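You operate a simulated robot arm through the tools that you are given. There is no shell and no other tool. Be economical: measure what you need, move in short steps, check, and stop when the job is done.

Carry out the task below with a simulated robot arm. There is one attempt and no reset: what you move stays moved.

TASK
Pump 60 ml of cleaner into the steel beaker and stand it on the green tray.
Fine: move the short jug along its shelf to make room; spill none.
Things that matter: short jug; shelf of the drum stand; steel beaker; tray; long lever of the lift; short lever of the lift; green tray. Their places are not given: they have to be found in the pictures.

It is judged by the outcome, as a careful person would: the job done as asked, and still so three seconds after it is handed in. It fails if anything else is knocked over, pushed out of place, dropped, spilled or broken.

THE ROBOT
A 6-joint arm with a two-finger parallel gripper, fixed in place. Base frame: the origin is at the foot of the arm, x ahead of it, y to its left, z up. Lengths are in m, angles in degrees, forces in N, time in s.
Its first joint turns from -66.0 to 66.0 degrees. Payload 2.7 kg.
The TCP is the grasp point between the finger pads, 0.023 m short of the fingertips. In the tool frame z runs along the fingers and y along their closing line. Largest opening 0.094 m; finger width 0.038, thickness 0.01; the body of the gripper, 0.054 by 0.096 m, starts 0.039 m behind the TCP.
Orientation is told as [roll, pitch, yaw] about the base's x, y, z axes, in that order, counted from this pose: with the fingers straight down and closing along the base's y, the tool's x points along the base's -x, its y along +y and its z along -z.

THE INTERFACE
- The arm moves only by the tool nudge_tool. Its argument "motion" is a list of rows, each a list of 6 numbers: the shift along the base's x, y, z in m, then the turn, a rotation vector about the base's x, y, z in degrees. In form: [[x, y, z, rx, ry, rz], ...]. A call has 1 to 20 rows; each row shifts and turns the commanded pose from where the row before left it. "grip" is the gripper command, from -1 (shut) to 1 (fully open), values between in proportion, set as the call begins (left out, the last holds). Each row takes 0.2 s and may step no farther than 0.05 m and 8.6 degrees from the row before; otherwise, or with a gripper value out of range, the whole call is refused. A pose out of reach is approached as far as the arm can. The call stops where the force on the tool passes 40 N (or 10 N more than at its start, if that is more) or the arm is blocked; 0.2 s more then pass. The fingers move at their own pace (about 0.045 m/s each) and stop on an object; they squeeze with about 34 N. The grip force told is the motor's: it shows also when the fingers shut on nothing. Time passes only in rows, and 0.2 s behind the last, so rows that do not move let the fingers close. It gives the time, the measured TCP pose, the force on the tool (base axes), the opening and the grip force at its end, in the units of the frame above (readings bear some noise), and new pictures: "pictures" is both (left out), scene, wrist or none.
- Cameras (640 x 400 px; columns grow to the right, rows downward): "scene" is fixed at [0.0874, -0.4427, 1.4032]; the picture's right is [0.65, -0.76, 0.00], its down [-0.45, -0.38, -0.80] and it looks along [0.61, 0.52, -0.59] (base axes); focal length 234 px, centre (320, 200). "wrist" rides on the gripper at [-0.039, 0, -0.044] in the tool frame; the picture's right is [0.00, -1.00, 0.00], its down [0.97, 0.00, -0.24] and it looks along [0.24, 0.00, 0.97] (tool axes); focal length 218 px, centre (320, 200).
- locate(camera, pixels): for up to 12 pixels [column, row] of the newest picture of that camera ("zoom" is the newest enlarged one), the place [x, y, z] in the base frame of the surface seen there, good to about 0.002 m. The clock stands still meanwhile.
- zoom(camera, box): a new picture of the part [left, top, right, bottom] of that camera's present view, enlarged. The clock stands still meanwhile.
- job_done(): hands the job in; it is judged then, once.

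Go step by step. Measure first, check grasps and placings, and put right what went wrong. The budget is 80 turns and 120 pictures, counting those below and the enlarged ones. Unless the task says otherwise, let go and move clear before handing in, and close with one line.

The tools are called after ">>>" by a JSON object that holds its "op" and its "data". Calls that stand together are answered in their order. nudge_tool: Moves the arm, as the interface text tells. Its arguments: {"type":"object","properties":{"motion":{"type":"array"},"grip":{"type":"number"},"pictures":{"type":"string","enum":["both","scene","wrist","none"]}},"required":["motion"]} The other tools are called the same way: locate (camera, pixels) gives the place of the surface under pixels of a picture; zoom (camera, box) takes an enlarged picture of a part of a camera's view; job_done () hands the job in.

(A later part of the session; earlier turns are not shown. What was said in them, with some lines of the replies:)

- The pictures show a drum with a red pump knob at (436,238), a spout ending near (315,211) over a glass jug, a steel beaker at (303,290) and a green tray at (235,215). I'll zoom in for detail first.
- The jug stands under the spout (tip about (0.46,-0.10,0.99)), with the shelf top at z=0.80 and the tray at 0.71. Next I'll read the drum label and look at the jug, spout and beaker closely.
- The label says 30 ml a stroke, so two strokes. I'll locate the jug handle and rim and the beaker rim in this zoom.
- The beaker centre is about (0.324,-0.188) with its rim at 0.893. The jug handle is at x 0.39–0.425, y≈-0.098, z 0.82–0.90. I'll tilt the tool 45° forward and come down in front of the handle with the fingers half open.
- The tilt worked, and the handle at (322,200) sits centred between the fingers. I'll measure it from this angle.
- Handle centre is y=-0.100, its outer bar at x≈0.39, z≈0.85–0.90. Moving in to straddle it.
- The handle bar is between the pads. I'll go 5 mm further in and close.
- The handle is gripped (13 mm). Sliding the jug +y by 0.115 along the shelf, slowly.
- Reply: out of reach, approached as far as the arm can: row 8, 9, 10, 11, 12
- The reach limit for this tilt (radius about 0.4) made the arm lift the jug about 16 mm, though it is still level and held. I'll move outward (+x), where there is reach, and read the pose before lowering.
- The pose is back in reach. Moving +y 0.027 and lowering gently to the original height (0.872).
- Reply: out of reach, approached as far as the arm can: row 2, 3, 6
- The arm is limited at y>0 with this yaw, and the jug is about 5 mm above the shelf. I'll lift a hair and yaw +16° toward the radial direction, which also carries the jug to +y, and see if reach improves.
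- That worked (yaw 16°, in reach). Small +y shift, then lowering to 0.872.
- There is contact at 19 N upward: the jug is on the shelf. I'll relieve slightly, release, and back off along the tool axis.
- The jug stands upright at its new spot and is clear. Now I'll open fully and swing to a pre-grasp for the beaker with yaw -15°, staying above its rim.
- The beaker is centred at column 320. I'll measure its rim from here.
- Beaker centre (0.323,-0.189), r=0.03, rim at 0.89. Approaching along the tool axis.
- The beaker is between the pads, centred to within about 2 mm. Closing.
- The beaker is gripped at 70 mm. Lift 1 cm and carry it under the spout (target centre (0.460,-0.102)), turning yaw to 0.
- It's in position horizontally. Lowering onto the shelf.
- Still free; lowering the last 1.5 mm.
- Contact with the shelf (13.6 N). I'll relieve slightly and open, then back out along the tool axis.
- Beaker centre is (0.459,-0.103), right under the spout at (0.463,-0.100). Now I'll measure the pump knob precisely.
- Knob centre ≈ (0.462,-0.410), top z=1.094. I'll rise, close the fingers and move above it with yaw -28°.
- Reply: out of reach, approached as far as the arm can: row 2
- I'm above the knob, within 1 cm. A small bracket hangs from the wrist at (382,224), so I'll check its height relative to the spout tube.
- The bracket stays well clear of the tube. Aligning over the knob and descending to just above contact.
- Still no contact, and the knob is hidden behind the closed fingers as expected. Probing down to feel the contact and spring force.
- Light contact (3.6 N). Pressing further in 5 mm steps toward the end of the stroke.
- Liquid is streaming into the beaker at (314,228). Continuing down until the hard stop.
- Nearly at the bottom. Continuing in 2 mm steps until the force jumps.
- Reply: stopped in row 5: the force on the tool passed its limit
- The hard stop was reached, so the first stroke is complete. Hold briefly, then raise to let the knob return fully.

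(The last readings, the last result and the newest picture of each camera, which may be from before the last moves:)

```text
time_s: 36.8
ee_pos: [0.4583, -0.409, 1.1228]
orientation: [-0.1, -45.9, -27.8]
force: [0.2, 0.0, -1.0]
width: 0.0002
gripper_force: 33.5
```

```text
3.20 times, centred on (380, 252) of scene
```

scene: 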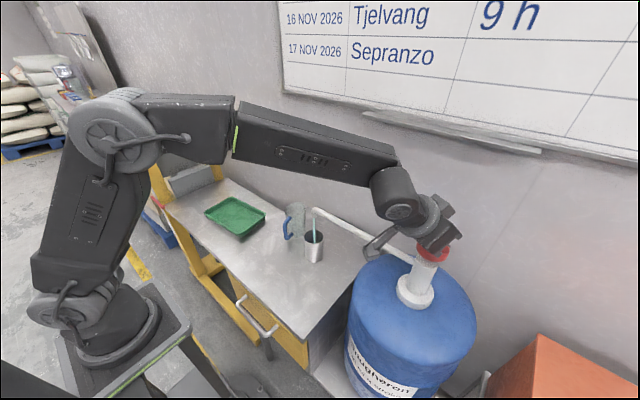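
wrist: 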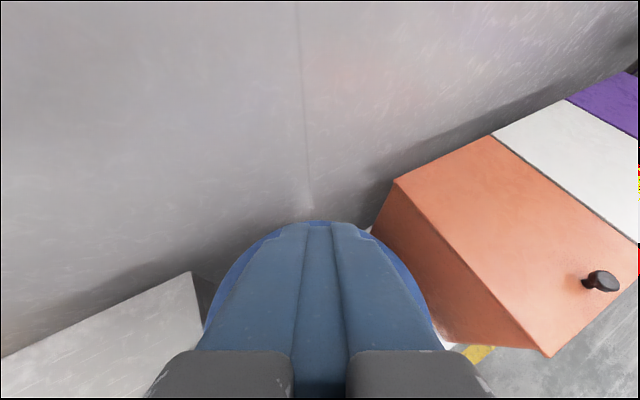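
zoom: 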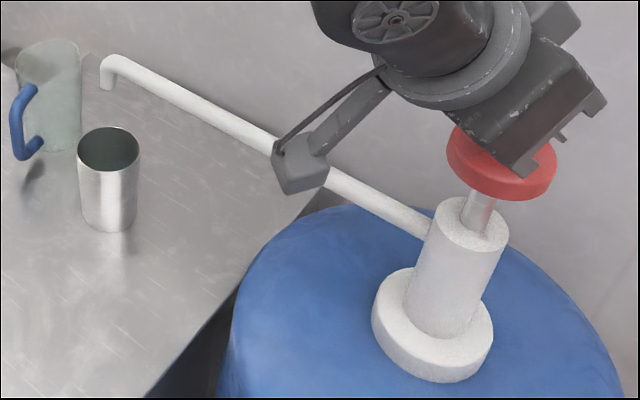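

The knob is fully back up, the flow stopped and nothing spilled. Raising a little more to be sure, then the second full stroke.

>>> {"op": "nudge_tool", "data": {"motion": [[0, 0, 0.006, 0, 0, 0], [0, 0, 0, 0, 0, 0], [0, 0, -0.006, 0, 0, 0], [0, 0, -0.005, 0, 0, 0], [0, 0, -0.005, 0, 0, 0], [0, 0, -0.005, 0, 0, 0], [0, 0, -0.005, 0, 0, 0], [0, 0, -0.005, 0, 0, 0], [0, 0, -0.005, 0, 0, 0], [0, 0, -0.005, 0, 0, 0], [0, 0, -0.005, 0, 0, 0], [0, 0, -0.002, 0, 0, 0], [0, 0, -0.002, 0, 0, 0], [0, 0, -0.002, 0, 0, 0], [0, 0, -0.002, 0, 0, 0], [0, 0, -0.002, 0, 0, 0], [0, 0, -0.002, 0, 0, 0]], "pictures": "scene"}}

```text
time_s: 40.4
ee_pos: [0.4604, -0.4101, 1.0792]
orientation: [-0.5, -46.7, -27.7]
force: [-7.5, 12.2, 33.4]
width: 0.0
gripper_force: 33.8
```

scene: 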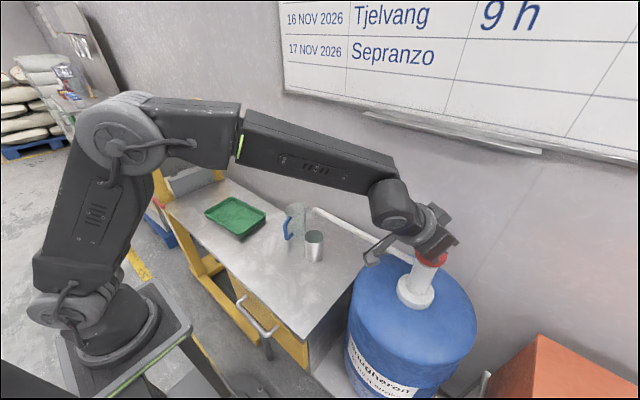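

Hard stop reached again (33 N), so the second stroke is done. Hold a moment, then raise straight up and look at the beaker.

>>> {"op": "nudge_tool", "data": {"motion": [[0, 0, 0, 0, 0, 0], [0, 0, 0, 0, 0, 0], [0, 0, 0.01, 0, 0, 0], [0, 0, 0.01, 0, 0, 0], [0, 0, 0.01, 0, 0, 0], [0, 0, 0.015, 0, 0, 0], [0, 0, 0.03, 0, 0, 0], [0, 0, 0.03, 0, 0, 0], [0, 0, 0.01, 0, 0, 0], [0, 0, 0, 0, 0, 0]], "pictures": "none"}}

>>> {"op": "zoom", "data": {"camera": "scene", "box": [280, 190, 480, 315]}}

>>> {"op": "zoom", "data": {"camera": "scene", "box": [285, 195, 345, 275]}}

```text
time_s: 42.6
ee_pos: [0.4589, -0.4093, 1.1862]
orientation: [-0.4, -45.9, -27.8]
force: [0.2, -0.2, 0.1]
width: 0.0
gripper_force: 33.9
```

```text
3.20 times, centred on (380, 252) of scene
```

zoom: 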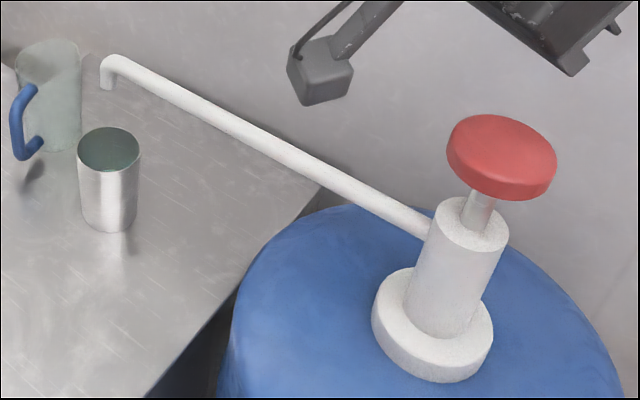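

```text
5.00 times, centred on (315, 235) of scene
```

zoom: 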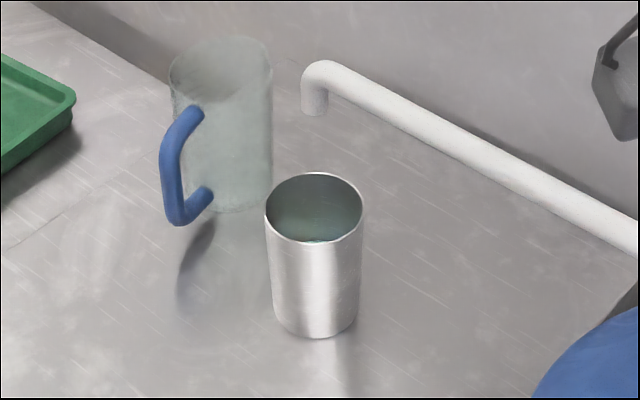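

The liquid level is visible in the beaker, the shelf is dry and the pump is back up. I'll return along the reverse path to the pre-grasp in front of the beaker and open the gripper.

>>> {"op": "nudge_tool", "data": {"motion": [[-0.0161, 0.0385, 0, 0, 0, 5.6], [-0.0161, 0.0385, 0, 0, 0, 5.6], [-0.0161, 0.0385, 0, 0, 0, 5.6], [-0.0161, 0.0385, 0, 0, 0, 5.5], [-0.0161, 0.0385, 0, 0, 0, 5.5], [-0.0161, 0.0385, 0, 0, 0, 0], [-0.0161, 0.0385, 0, 0, 0, 0], [-0.0161, 0.0385, 0, 0, 0, 0], [0, 0, -0.04, 0, 0.9, 0], [0, 0, -0.04, 0, 0, 0], [0, 0, -0.04, 0, 0, 0], [0, 0, -0.04, 0, 0, 0], [0, 0, -0.04, 0, 0, 0], [0, 0, 0, 0, 0, 0]], "grip": 1}}

```text
time_s: 45.6
ee_pos: [0.3302, -0.0993, 0.9897]
orientation: [-0.1, -44.9, -0.1]
force: [0.1, -0.5, 0.4]
width: 0.094
gripper_force: 0.2
```

scene: 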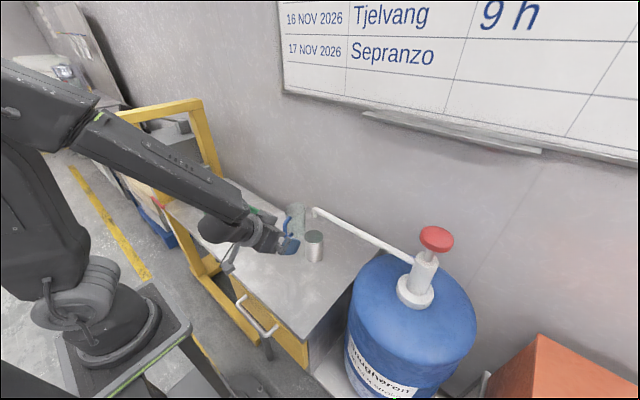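
wrist: 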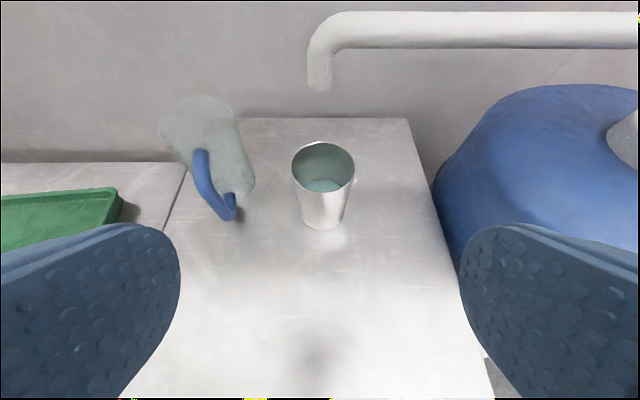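

The beaker is at (323,185) with turquoise liquid inside, same spot as before. Re-approaching along the tool axis.

>>> {"op": "nudge_tool", "data": {"motion": [[0.03, -0.003, -0.03, 0, 0, 0], [0.03, 0, -0.032, 0, 0, 0], [0.03, 0, -0.03, 0, 0, 0], [0.02, 0, -0.021, 0, 0, 0], [0.011, 0, -0.011, 0, 0, 0], [0, 0, 0, 0, 0, 0]], "pictures": "wrist"}}

>>> {"op": "nudge_tool", "data": {"motion": [[0, 0, 0, 0, 0, 0], [0, 0, 0, 0, 0, 0], [0, 0, 0, 0, 0, 0], [0, 0, 0, 0, 0, 0]], "grip": -1, "pictures": "wrist"}}

```text
time_s: 47.0
ee_pos: [0.4504, -0.1048, 0.8634]
orientation: [-0.3, -45.0, 0.0]
force: [-0.5, 0.7, -0.6]
width: 0.0943
gripper_force: 0.0
```

wrist: 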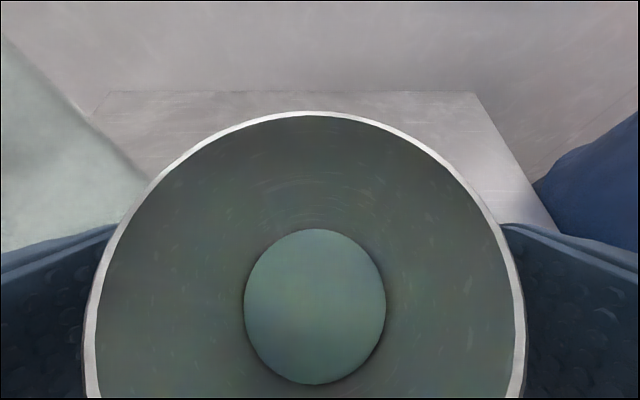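

```text
time_s: 48.0
ee_pos: [0.4503, -0.1047, 0.8637]
orientation: [-0.3, -44.9, 0.0]
force: [-0.6, -0.2, 0.6]
width: 0.0695
gripper_force: 34.3
```

wrist: 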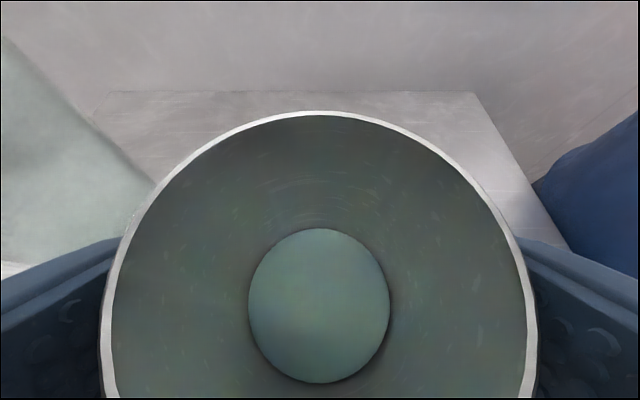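

Gripped at 69.5 mm. Lifting gently and backing out from under the spout.

>>> {"op": "nudge_tool", "data": {"motion": [[0, 0, 0.003, 0, 0, 0], [0, 0, 0.005, 0, 0, 0], [-0.006, 0, 0.005, 0, 0, 0], [-0.012, 0, 0.007, 0, 0, 0], [-0.012, 0, 0.008, 0, 0, 0], [-0.012, 0, 0.008, 0, 0, 0], [-0.012, 0, 0.008, 0, 0, 0], [-0.012, 0, 0.008, 0, 0, 0], [-0.012, 0, 0.01, 0, 0, 0], [-0.012, 0, 0.015, 0, 0, 0], [-0.006, 0, 0.018, 0, 0, 0], [0, 0, 0.018, 0, 0, 0], [0, 0, 0.01, 0, 0, 0], [0, 0, 0, 0, 0, 0]]}}

>>> {"op": "locate", "data": {"camera": "scene", "pixels": [[207, 212], [229, 197], [265, 212], [241, 236], [235, 212], [240, 220], [225, 210]]}}

```text
time_s: 51.0
ee_pos: [0.3556, -0.1051, 0.9876]
orientation: [-0.3, -45.0, 0.0]
force: [-0.5, 0.0, -1.2]
width: 0.0695
gripper_force: 34.1
```

scene: 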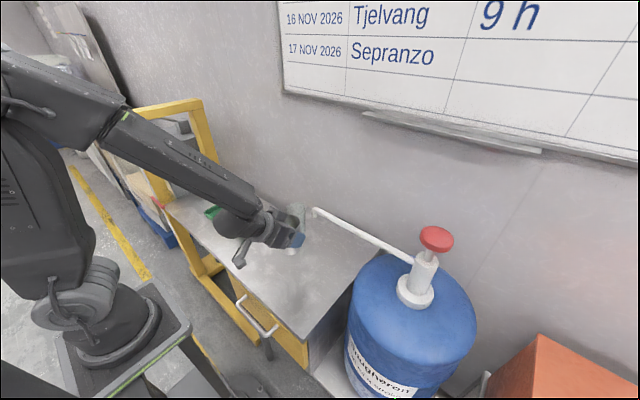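
wrist: 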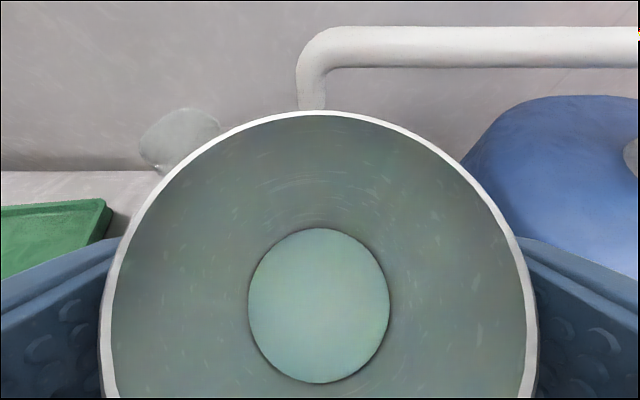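

```text
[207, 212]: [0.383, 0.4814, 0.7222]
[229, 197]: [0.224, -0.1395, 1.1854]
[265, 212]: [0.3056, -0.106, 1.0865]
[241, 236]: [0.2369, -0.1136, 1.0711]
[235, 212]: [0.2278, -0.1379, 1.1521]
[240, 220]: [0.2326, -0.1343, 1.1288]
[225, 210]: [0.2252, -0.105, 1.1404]
```

Liquid is calm and the beaker is clear of the spout. I'll swing toward the tray (target beaker centre ≈ (0.45,0.36)), keeping level and turning yaw with it; first half.

>>> {"op": "nudge_tool", "data": {"motion": [[0.002, 0.008, 0, 0, 0, 2], [0.004, 0.016, 0, 0, 0, 3.5], [0.0045, 0.023, 0, 0, 0, 3.8], [0.0045, 0.023, 0, 0, 0, 3.8], [0.0045, 0.023, 0, 0, 0, 3.8], [0.0045, 0.023, 0, 0, 0, 3.8], [0.0045, 0.023, 0, 0, 0, 3.8], [0.0045, 0.023, 0, 0, 0, 3.8], [0.0045, 0.023, 0, 0, 0, 3.8], [0.004, 0.016, 0, 0, 0, 2.5], [0.002, 0.008, 0, 0, 0, 1.4], [0, 0, 0, 0, 0, 0]]}}

```text
time_s: 53.6
ee_pos: [0.3995, 0.1034, 0.9871]
orientation: [-0.3, -45.0, 36.0]
force: [0.1, -0.1, -1.7]
width: 0.0694
gripper_force: 34.2
```

scene: 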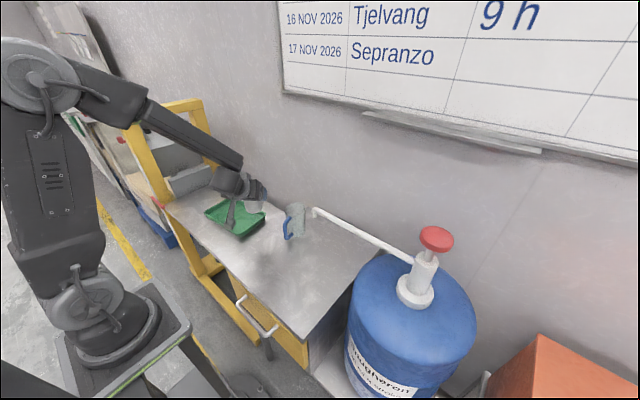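
wrist: 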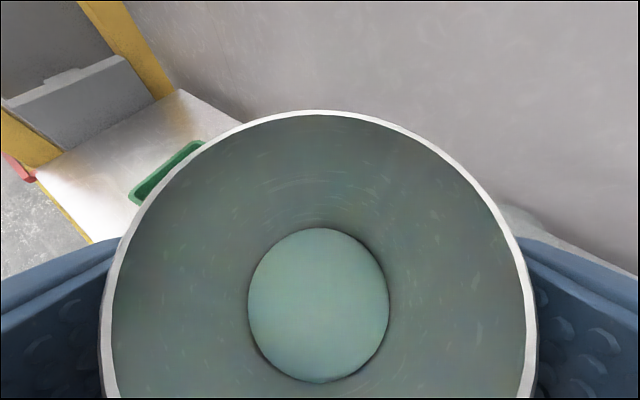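

Halfway, level and steady. Second half of the swing to above the tray.

>>> {"op": "nudge_tool", "data": {"motion": [[0.001, 0.008, 0, 0, 0, 0.5], [0.003, 0.016, 0, 0, 0, 1], [0.0043, 0.023, 0, 0, 0, 1.5], [0.0043, 0.023, 0, 0, 0, 1.5], [0.0043, 0.023, 0, 0, 0, 1.5], [0.0043, 0.023, 0, 0, 0, 1.5], [0.0043, 0.023, 0, 0, 0, 1.5], [0.0043, 0.023, 0, 0, 0, 1.5], [0.0043, 0.023, 0, 0, 0, 1.5], [0.0043, 0.023, 0, 0, 0, 1.5], [0.0043, 0.023, 0, 0, 0, 1.5], [0.002, 0.014, 0, 0, 0, 1], [0.001, 0.006, 0, 0, 0, 0], [0, 0, 0, 0, 0, 0]]}}

>>> {"op": "zoom", "data": {"camera": "scene", "box": [160, 140, 320, 260]}}

>>> {"op": "locate", "data": {"camera": "zoom", "pixels": [[190, 280], [200, 300], [300, 300], [330, 370], [415, 290], [280, 245], [350, 250]]}}

```text
time_s: 56.6
ee_pos: [0.4448, 0.3547, 0.9842]
orientation: [-0.3, -45.0, 52.0]
force: [0.4, 0.0, -1.9]
width: 0.0694
gripper_force: 33.9
```

scene: 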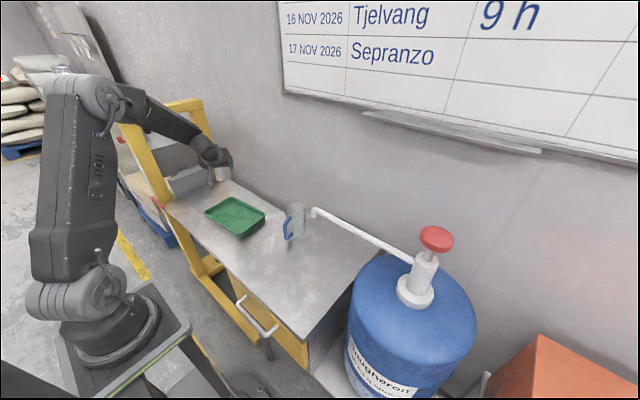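
wrist: 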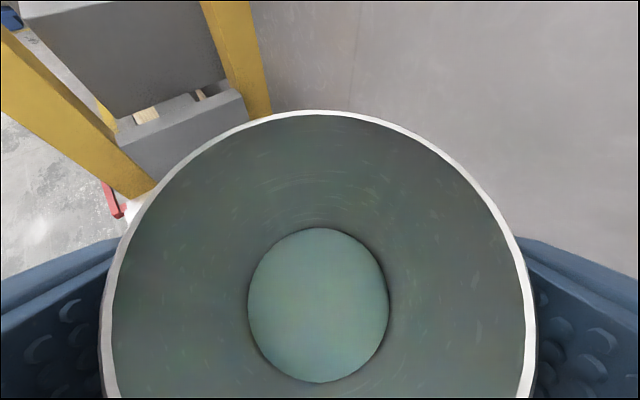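

```text
3.33 times, centred on (240, 200) of scene
```

zoom: 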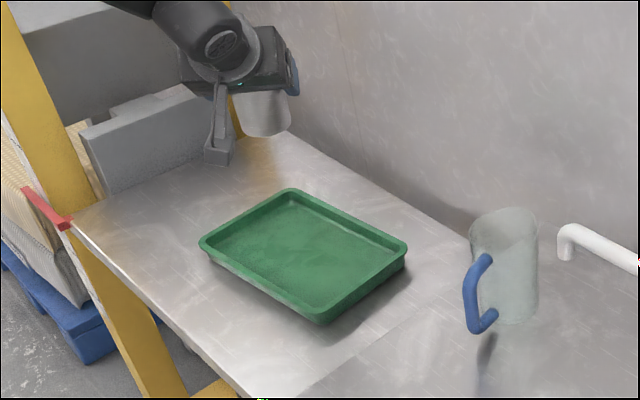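

```text
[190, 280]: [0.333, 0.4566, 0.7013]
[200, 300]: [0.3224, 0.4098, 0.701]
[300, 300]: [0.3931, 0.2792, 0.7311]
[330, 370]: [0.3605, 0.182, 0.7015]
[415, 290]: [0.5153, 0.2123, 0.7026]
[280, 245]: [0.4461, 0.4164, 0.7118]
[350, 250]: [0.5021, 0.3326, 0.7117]
```

The beaker is above the tray. Tray floor is z=0.711, rim about 0.731, so the final TCP z is ≈0.775. Descending to 0.80 first.

>>> {"op": "nudge_tool", "data": {"motion": [[0, 0, -0.006, 0, 0, 0], [0, 0, -0.012, 0, 0, 0], [0, 0, -0.02, 0, 0, 0], [0, 0, -0.02, 0, 0, 0], [0, 0, -0.02, 0, 0, 0], [0, 0, -0.02, 0, 0, 0], [0, 0, -0.02, 0, 0, 0], [0, 0, -0.02, 0, 0, 0], [0, 0, -0.02, 0, 0, 0], [0, 0, -0.014, 0, 0, 0], [0, 0, -0.008, 0, 0, 0], [0, 0, -0.004, 0, 0, 0], [0, 0, 0, 0, 0, 0]]}}

>>> {"op": "zoom", "data": {"camera": "scene", "box": [160, 140, 320, 260]}}

```text
time_s: 59.4
ee_pos: [0.4448, 0.3553, 0.8015]
orientation: [-0.3, -45.0, 51.9]
force: [-0.5, -0.1, -1.2]
width: 0.0693
gripper_force: 34.1
```

scene: 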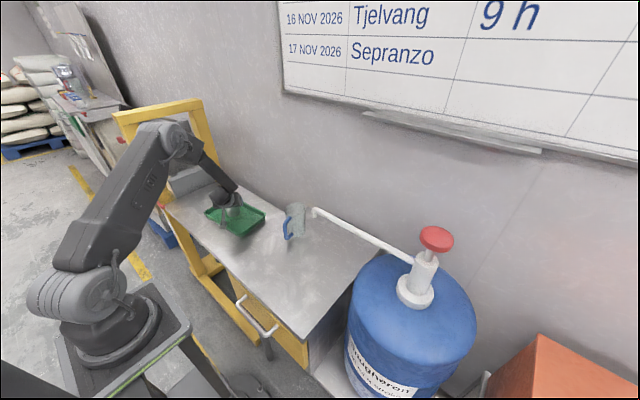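
wrist: 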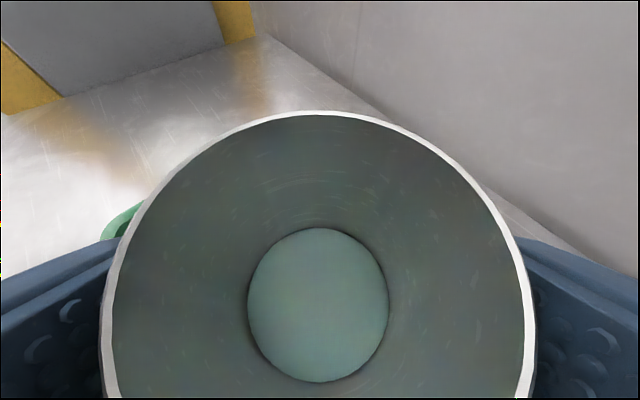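

```text
3.33 times, centred on (240, 200) of scene
```

zoom: 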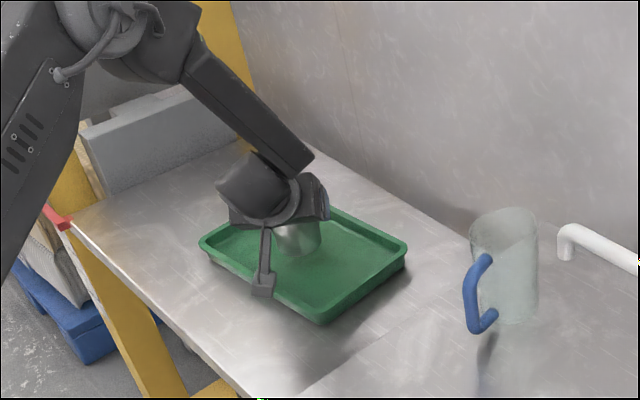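

The beaker hovers over the tray interior. The bracket at zoom (263,285) is near the tray rim, so I'll check its height.

>>> {"op": "locate", "data": {"camera": "zoom", "pixels": [[263, 294], [255, 285], [272, 285], [245, 290], [285, 300], [298, 252]]}}

```text
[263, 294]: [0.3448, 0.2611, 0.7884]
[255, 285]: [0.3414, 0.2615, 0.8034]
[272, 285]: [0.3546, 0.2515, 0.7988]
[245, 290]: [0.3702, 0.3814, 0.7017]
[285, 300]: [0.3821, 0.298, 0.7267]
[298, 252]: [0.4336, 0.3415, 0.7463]
```

The bracket bottom will end near 0.76, above the 0.731 rim. Lowering gently to the tray floor.

>>> {"op": "nudge_tool", "data": {"motion": [[0, 0, -0.008, 0, 0, 0], [0, 0, -0.008, 0, 0, 0], [0, 0, -0.004, 0, 0, 0], [0, 0, -0.003, 0, 0, 0], [0, 0, 0, 0, 0, 0]], "pictures": "none"}}

>>> {"op": "nudge_tool", "data": {"motion": [[0, 0, -0.001, 0, 0, 0], [0, 0, -0.001, 0, 0, 0], [0, 0, 0, 0, 0, 0]], "pictures": "none"}}

```text
time_s: 60.6
ee_pos: [0.4439, 0.3567, 0.7777]
orientation: [-0.3, -45.0, 52.0]
force: [0.5, -0.9, -1.1]
width: 0.0693
gripper_force: 34.0
```

```text
time_s: 61.4
ee_pos: [0.4441, 0.3553, 0.7773]
orientation: [-0.4, -44.9, 52.0]
force: [0.7, -0.8, -1.3]
width: 0.0695
gripper_force: 33.8
```

Not touching yet; lowering 1 mm at a time.

>>> {"op": "nudge_tool", "data": {"motion": [[0, 0, -0.001, 0, 0, 0], [0, 0, 0, 0, 0, 0]], "pictures": "none"}}

>>> {"op": "nudge_tool", "data": {"motion": [[0, 0, -0.001, 0, 0, 0], [0, 0, 0, 0, 0, 0]], "pictures": "none"}}

```text
time_s: 62.0
ee_pos: [0.4448, 0.356, 0.7753]
orientation: [-0.3, -45.0, 51.9]
force: [-0.4, -1.1, -0.7]
width: 0.0693
gripper_force: 33.9
```

```text
time_s: 62.6
ee_pos: [0.4431, 0.3562, 0.7756]
orientation: [-0.3, -45.0, 52.1]
force: [-0.3, 0.3, -1.4]
width: 0.0696
gripper_force: 33.6
```

>>> {"op": "nudge_tool", "data": {"motion": [[0, 0, -0.001, 0, 0, 0], [0, 0, 0, 0, 0, 0]], "pictures": "none"}}

>>> {"op": "nudge_tool", "data": {"motion": [[0, 0, -0.0007, 0, 0, 0], [0, 0, 0, 0, 0, 0]], "pictures": "none"}}

```text
time_s: 63.2
ee_pos: [0.4448, 0.3549, 0.7751]
orientation: [-0.3, -44.9, 52.0]
force: [-0.4, 0.2, -1.0]
width: 0.0691
gripper_force: 33.9
```

```text
time_s: 63.8
ee_pos: [0.4455, 0.3559, 0.7744]
orientation: [-0.3, -45.2, 51.9]
force: [-1.1, -1.6, 2.8]
width: 0.0692
gripper_force: 34.4
```

Contact just began (force turned +2.8 N, pitch yielding slightly). Half a millimetre more, then release and check.

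>>> {"op": "nudge_tool", "data": {"motion": [[0, 0, -0.0004, 0, 0, 0], [0, 0, 0, 0, 0, 0]], "pictures": "none"}}

>>> {"op": "nudge_tool", "data": {"motion": [[0, 0, 0, 0, 0, 0], [0, 0, 0, 0, 0, 0], [0, 0, 0, 0, 0, 0], [0, 0, 0, 0, 0, 0]], "grip": 1, "pictures": "wrist"}}

```text
time_s: 64.4
ee_pos: [0.4455, 0.3553, 0.7737]
orientation: [-0.2, -45.2, 52.0]
force: [-2.5, -2.4, 10.7]
width: 0.0694
gripper_force: 34.1
```

```text
time_s: 65.4
ee_pos: [0.4442, 0.3559, 0.7734]
orientation: [-0.4, -45.1, 52.1]
force: [-0.7, 0.2, -0.4]
width: 0.0942
gripper_force: 0.1
```

wrist: 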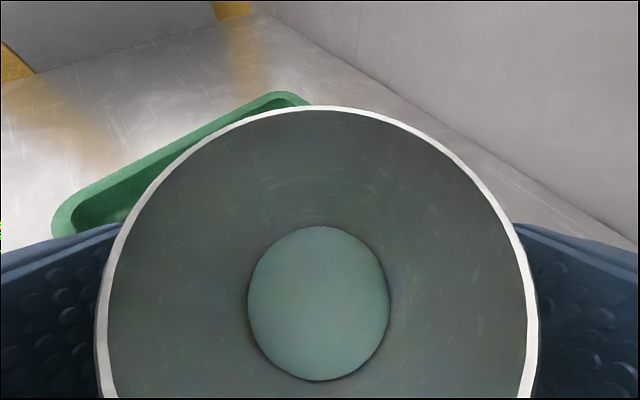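

It released cleanly and the beaker stands. Retreating along the tool axis and then up.

>>> {"op": "nudge_tool", "data": {"motion": [[-0.0044, -0.0056, 0.0075, 0, 0, 0], [-0.0087, -0.011, 0.0145, 0, 0, 0], [-0.013, -0.0167, 0.022, 0, 0, 0], [-0.013, -0.0167, 0.022, 0, 0, 0], [-0.013, -0.0167, 0.022, 0, 0, 0], [-0.01, -0.013, 0.03, 0, 0, 0], [0, 0, 0.04, 0, 0, 0], [0, 0, 0.04, 0, 0, 0], [0, 0, 0, 0, 0, 0]]}}

>>> {"op": "zoom", "data": {"camera": "scene", "box": [160, 140, 340, 275]}}

```text
time_s: 67.4
ee_pos: [0.382, 0.2784, 0.972]
orientation: [-0.4, -45.0, 52.1]
force: [-0.2, 0.6, 0.2]
width: 0.0941
gripper_force: 0.2
```

scene: 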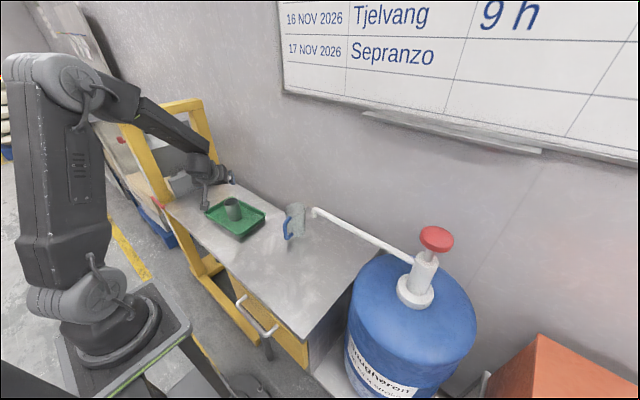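
wrist: 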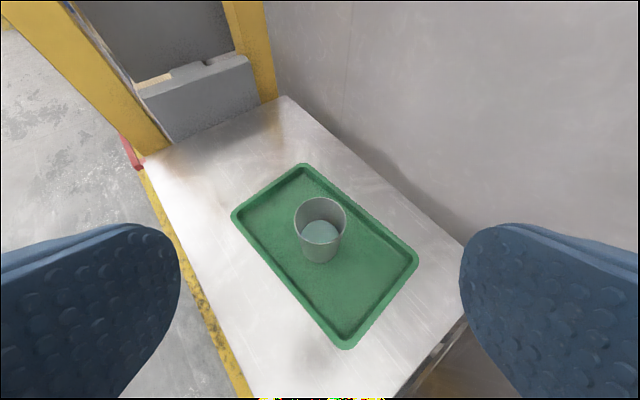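

```text
2.96 times, centred on (250, 208) of scene
```

zoom: 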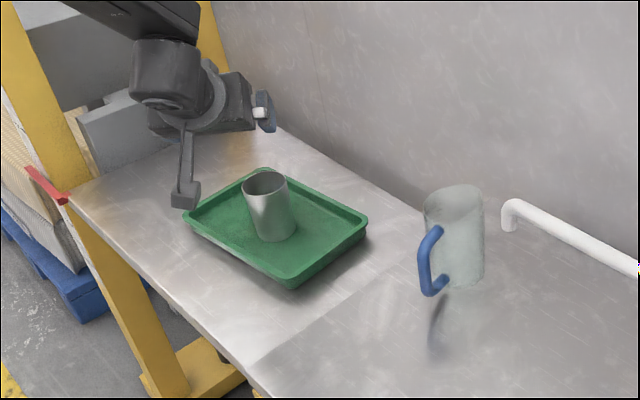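

The beaker stands upright in the green tray at wrist (320,230) with the liquid in it. The jug is upright on its shelf, the pump knob is up, nothing is spilled and the gripper is clear, so I'm handing in.

>>> {"op": "job_done", "data": {}}

```text
The job is handed in.
```

I pumped two full strokes of 30 ml (60 ml) into the steel beaker and stood it upright on the green tray with nothing spilled. The jug is moved aside but still upright on its shelf; it briefly lifted about 3 cm off the shelf during the move.
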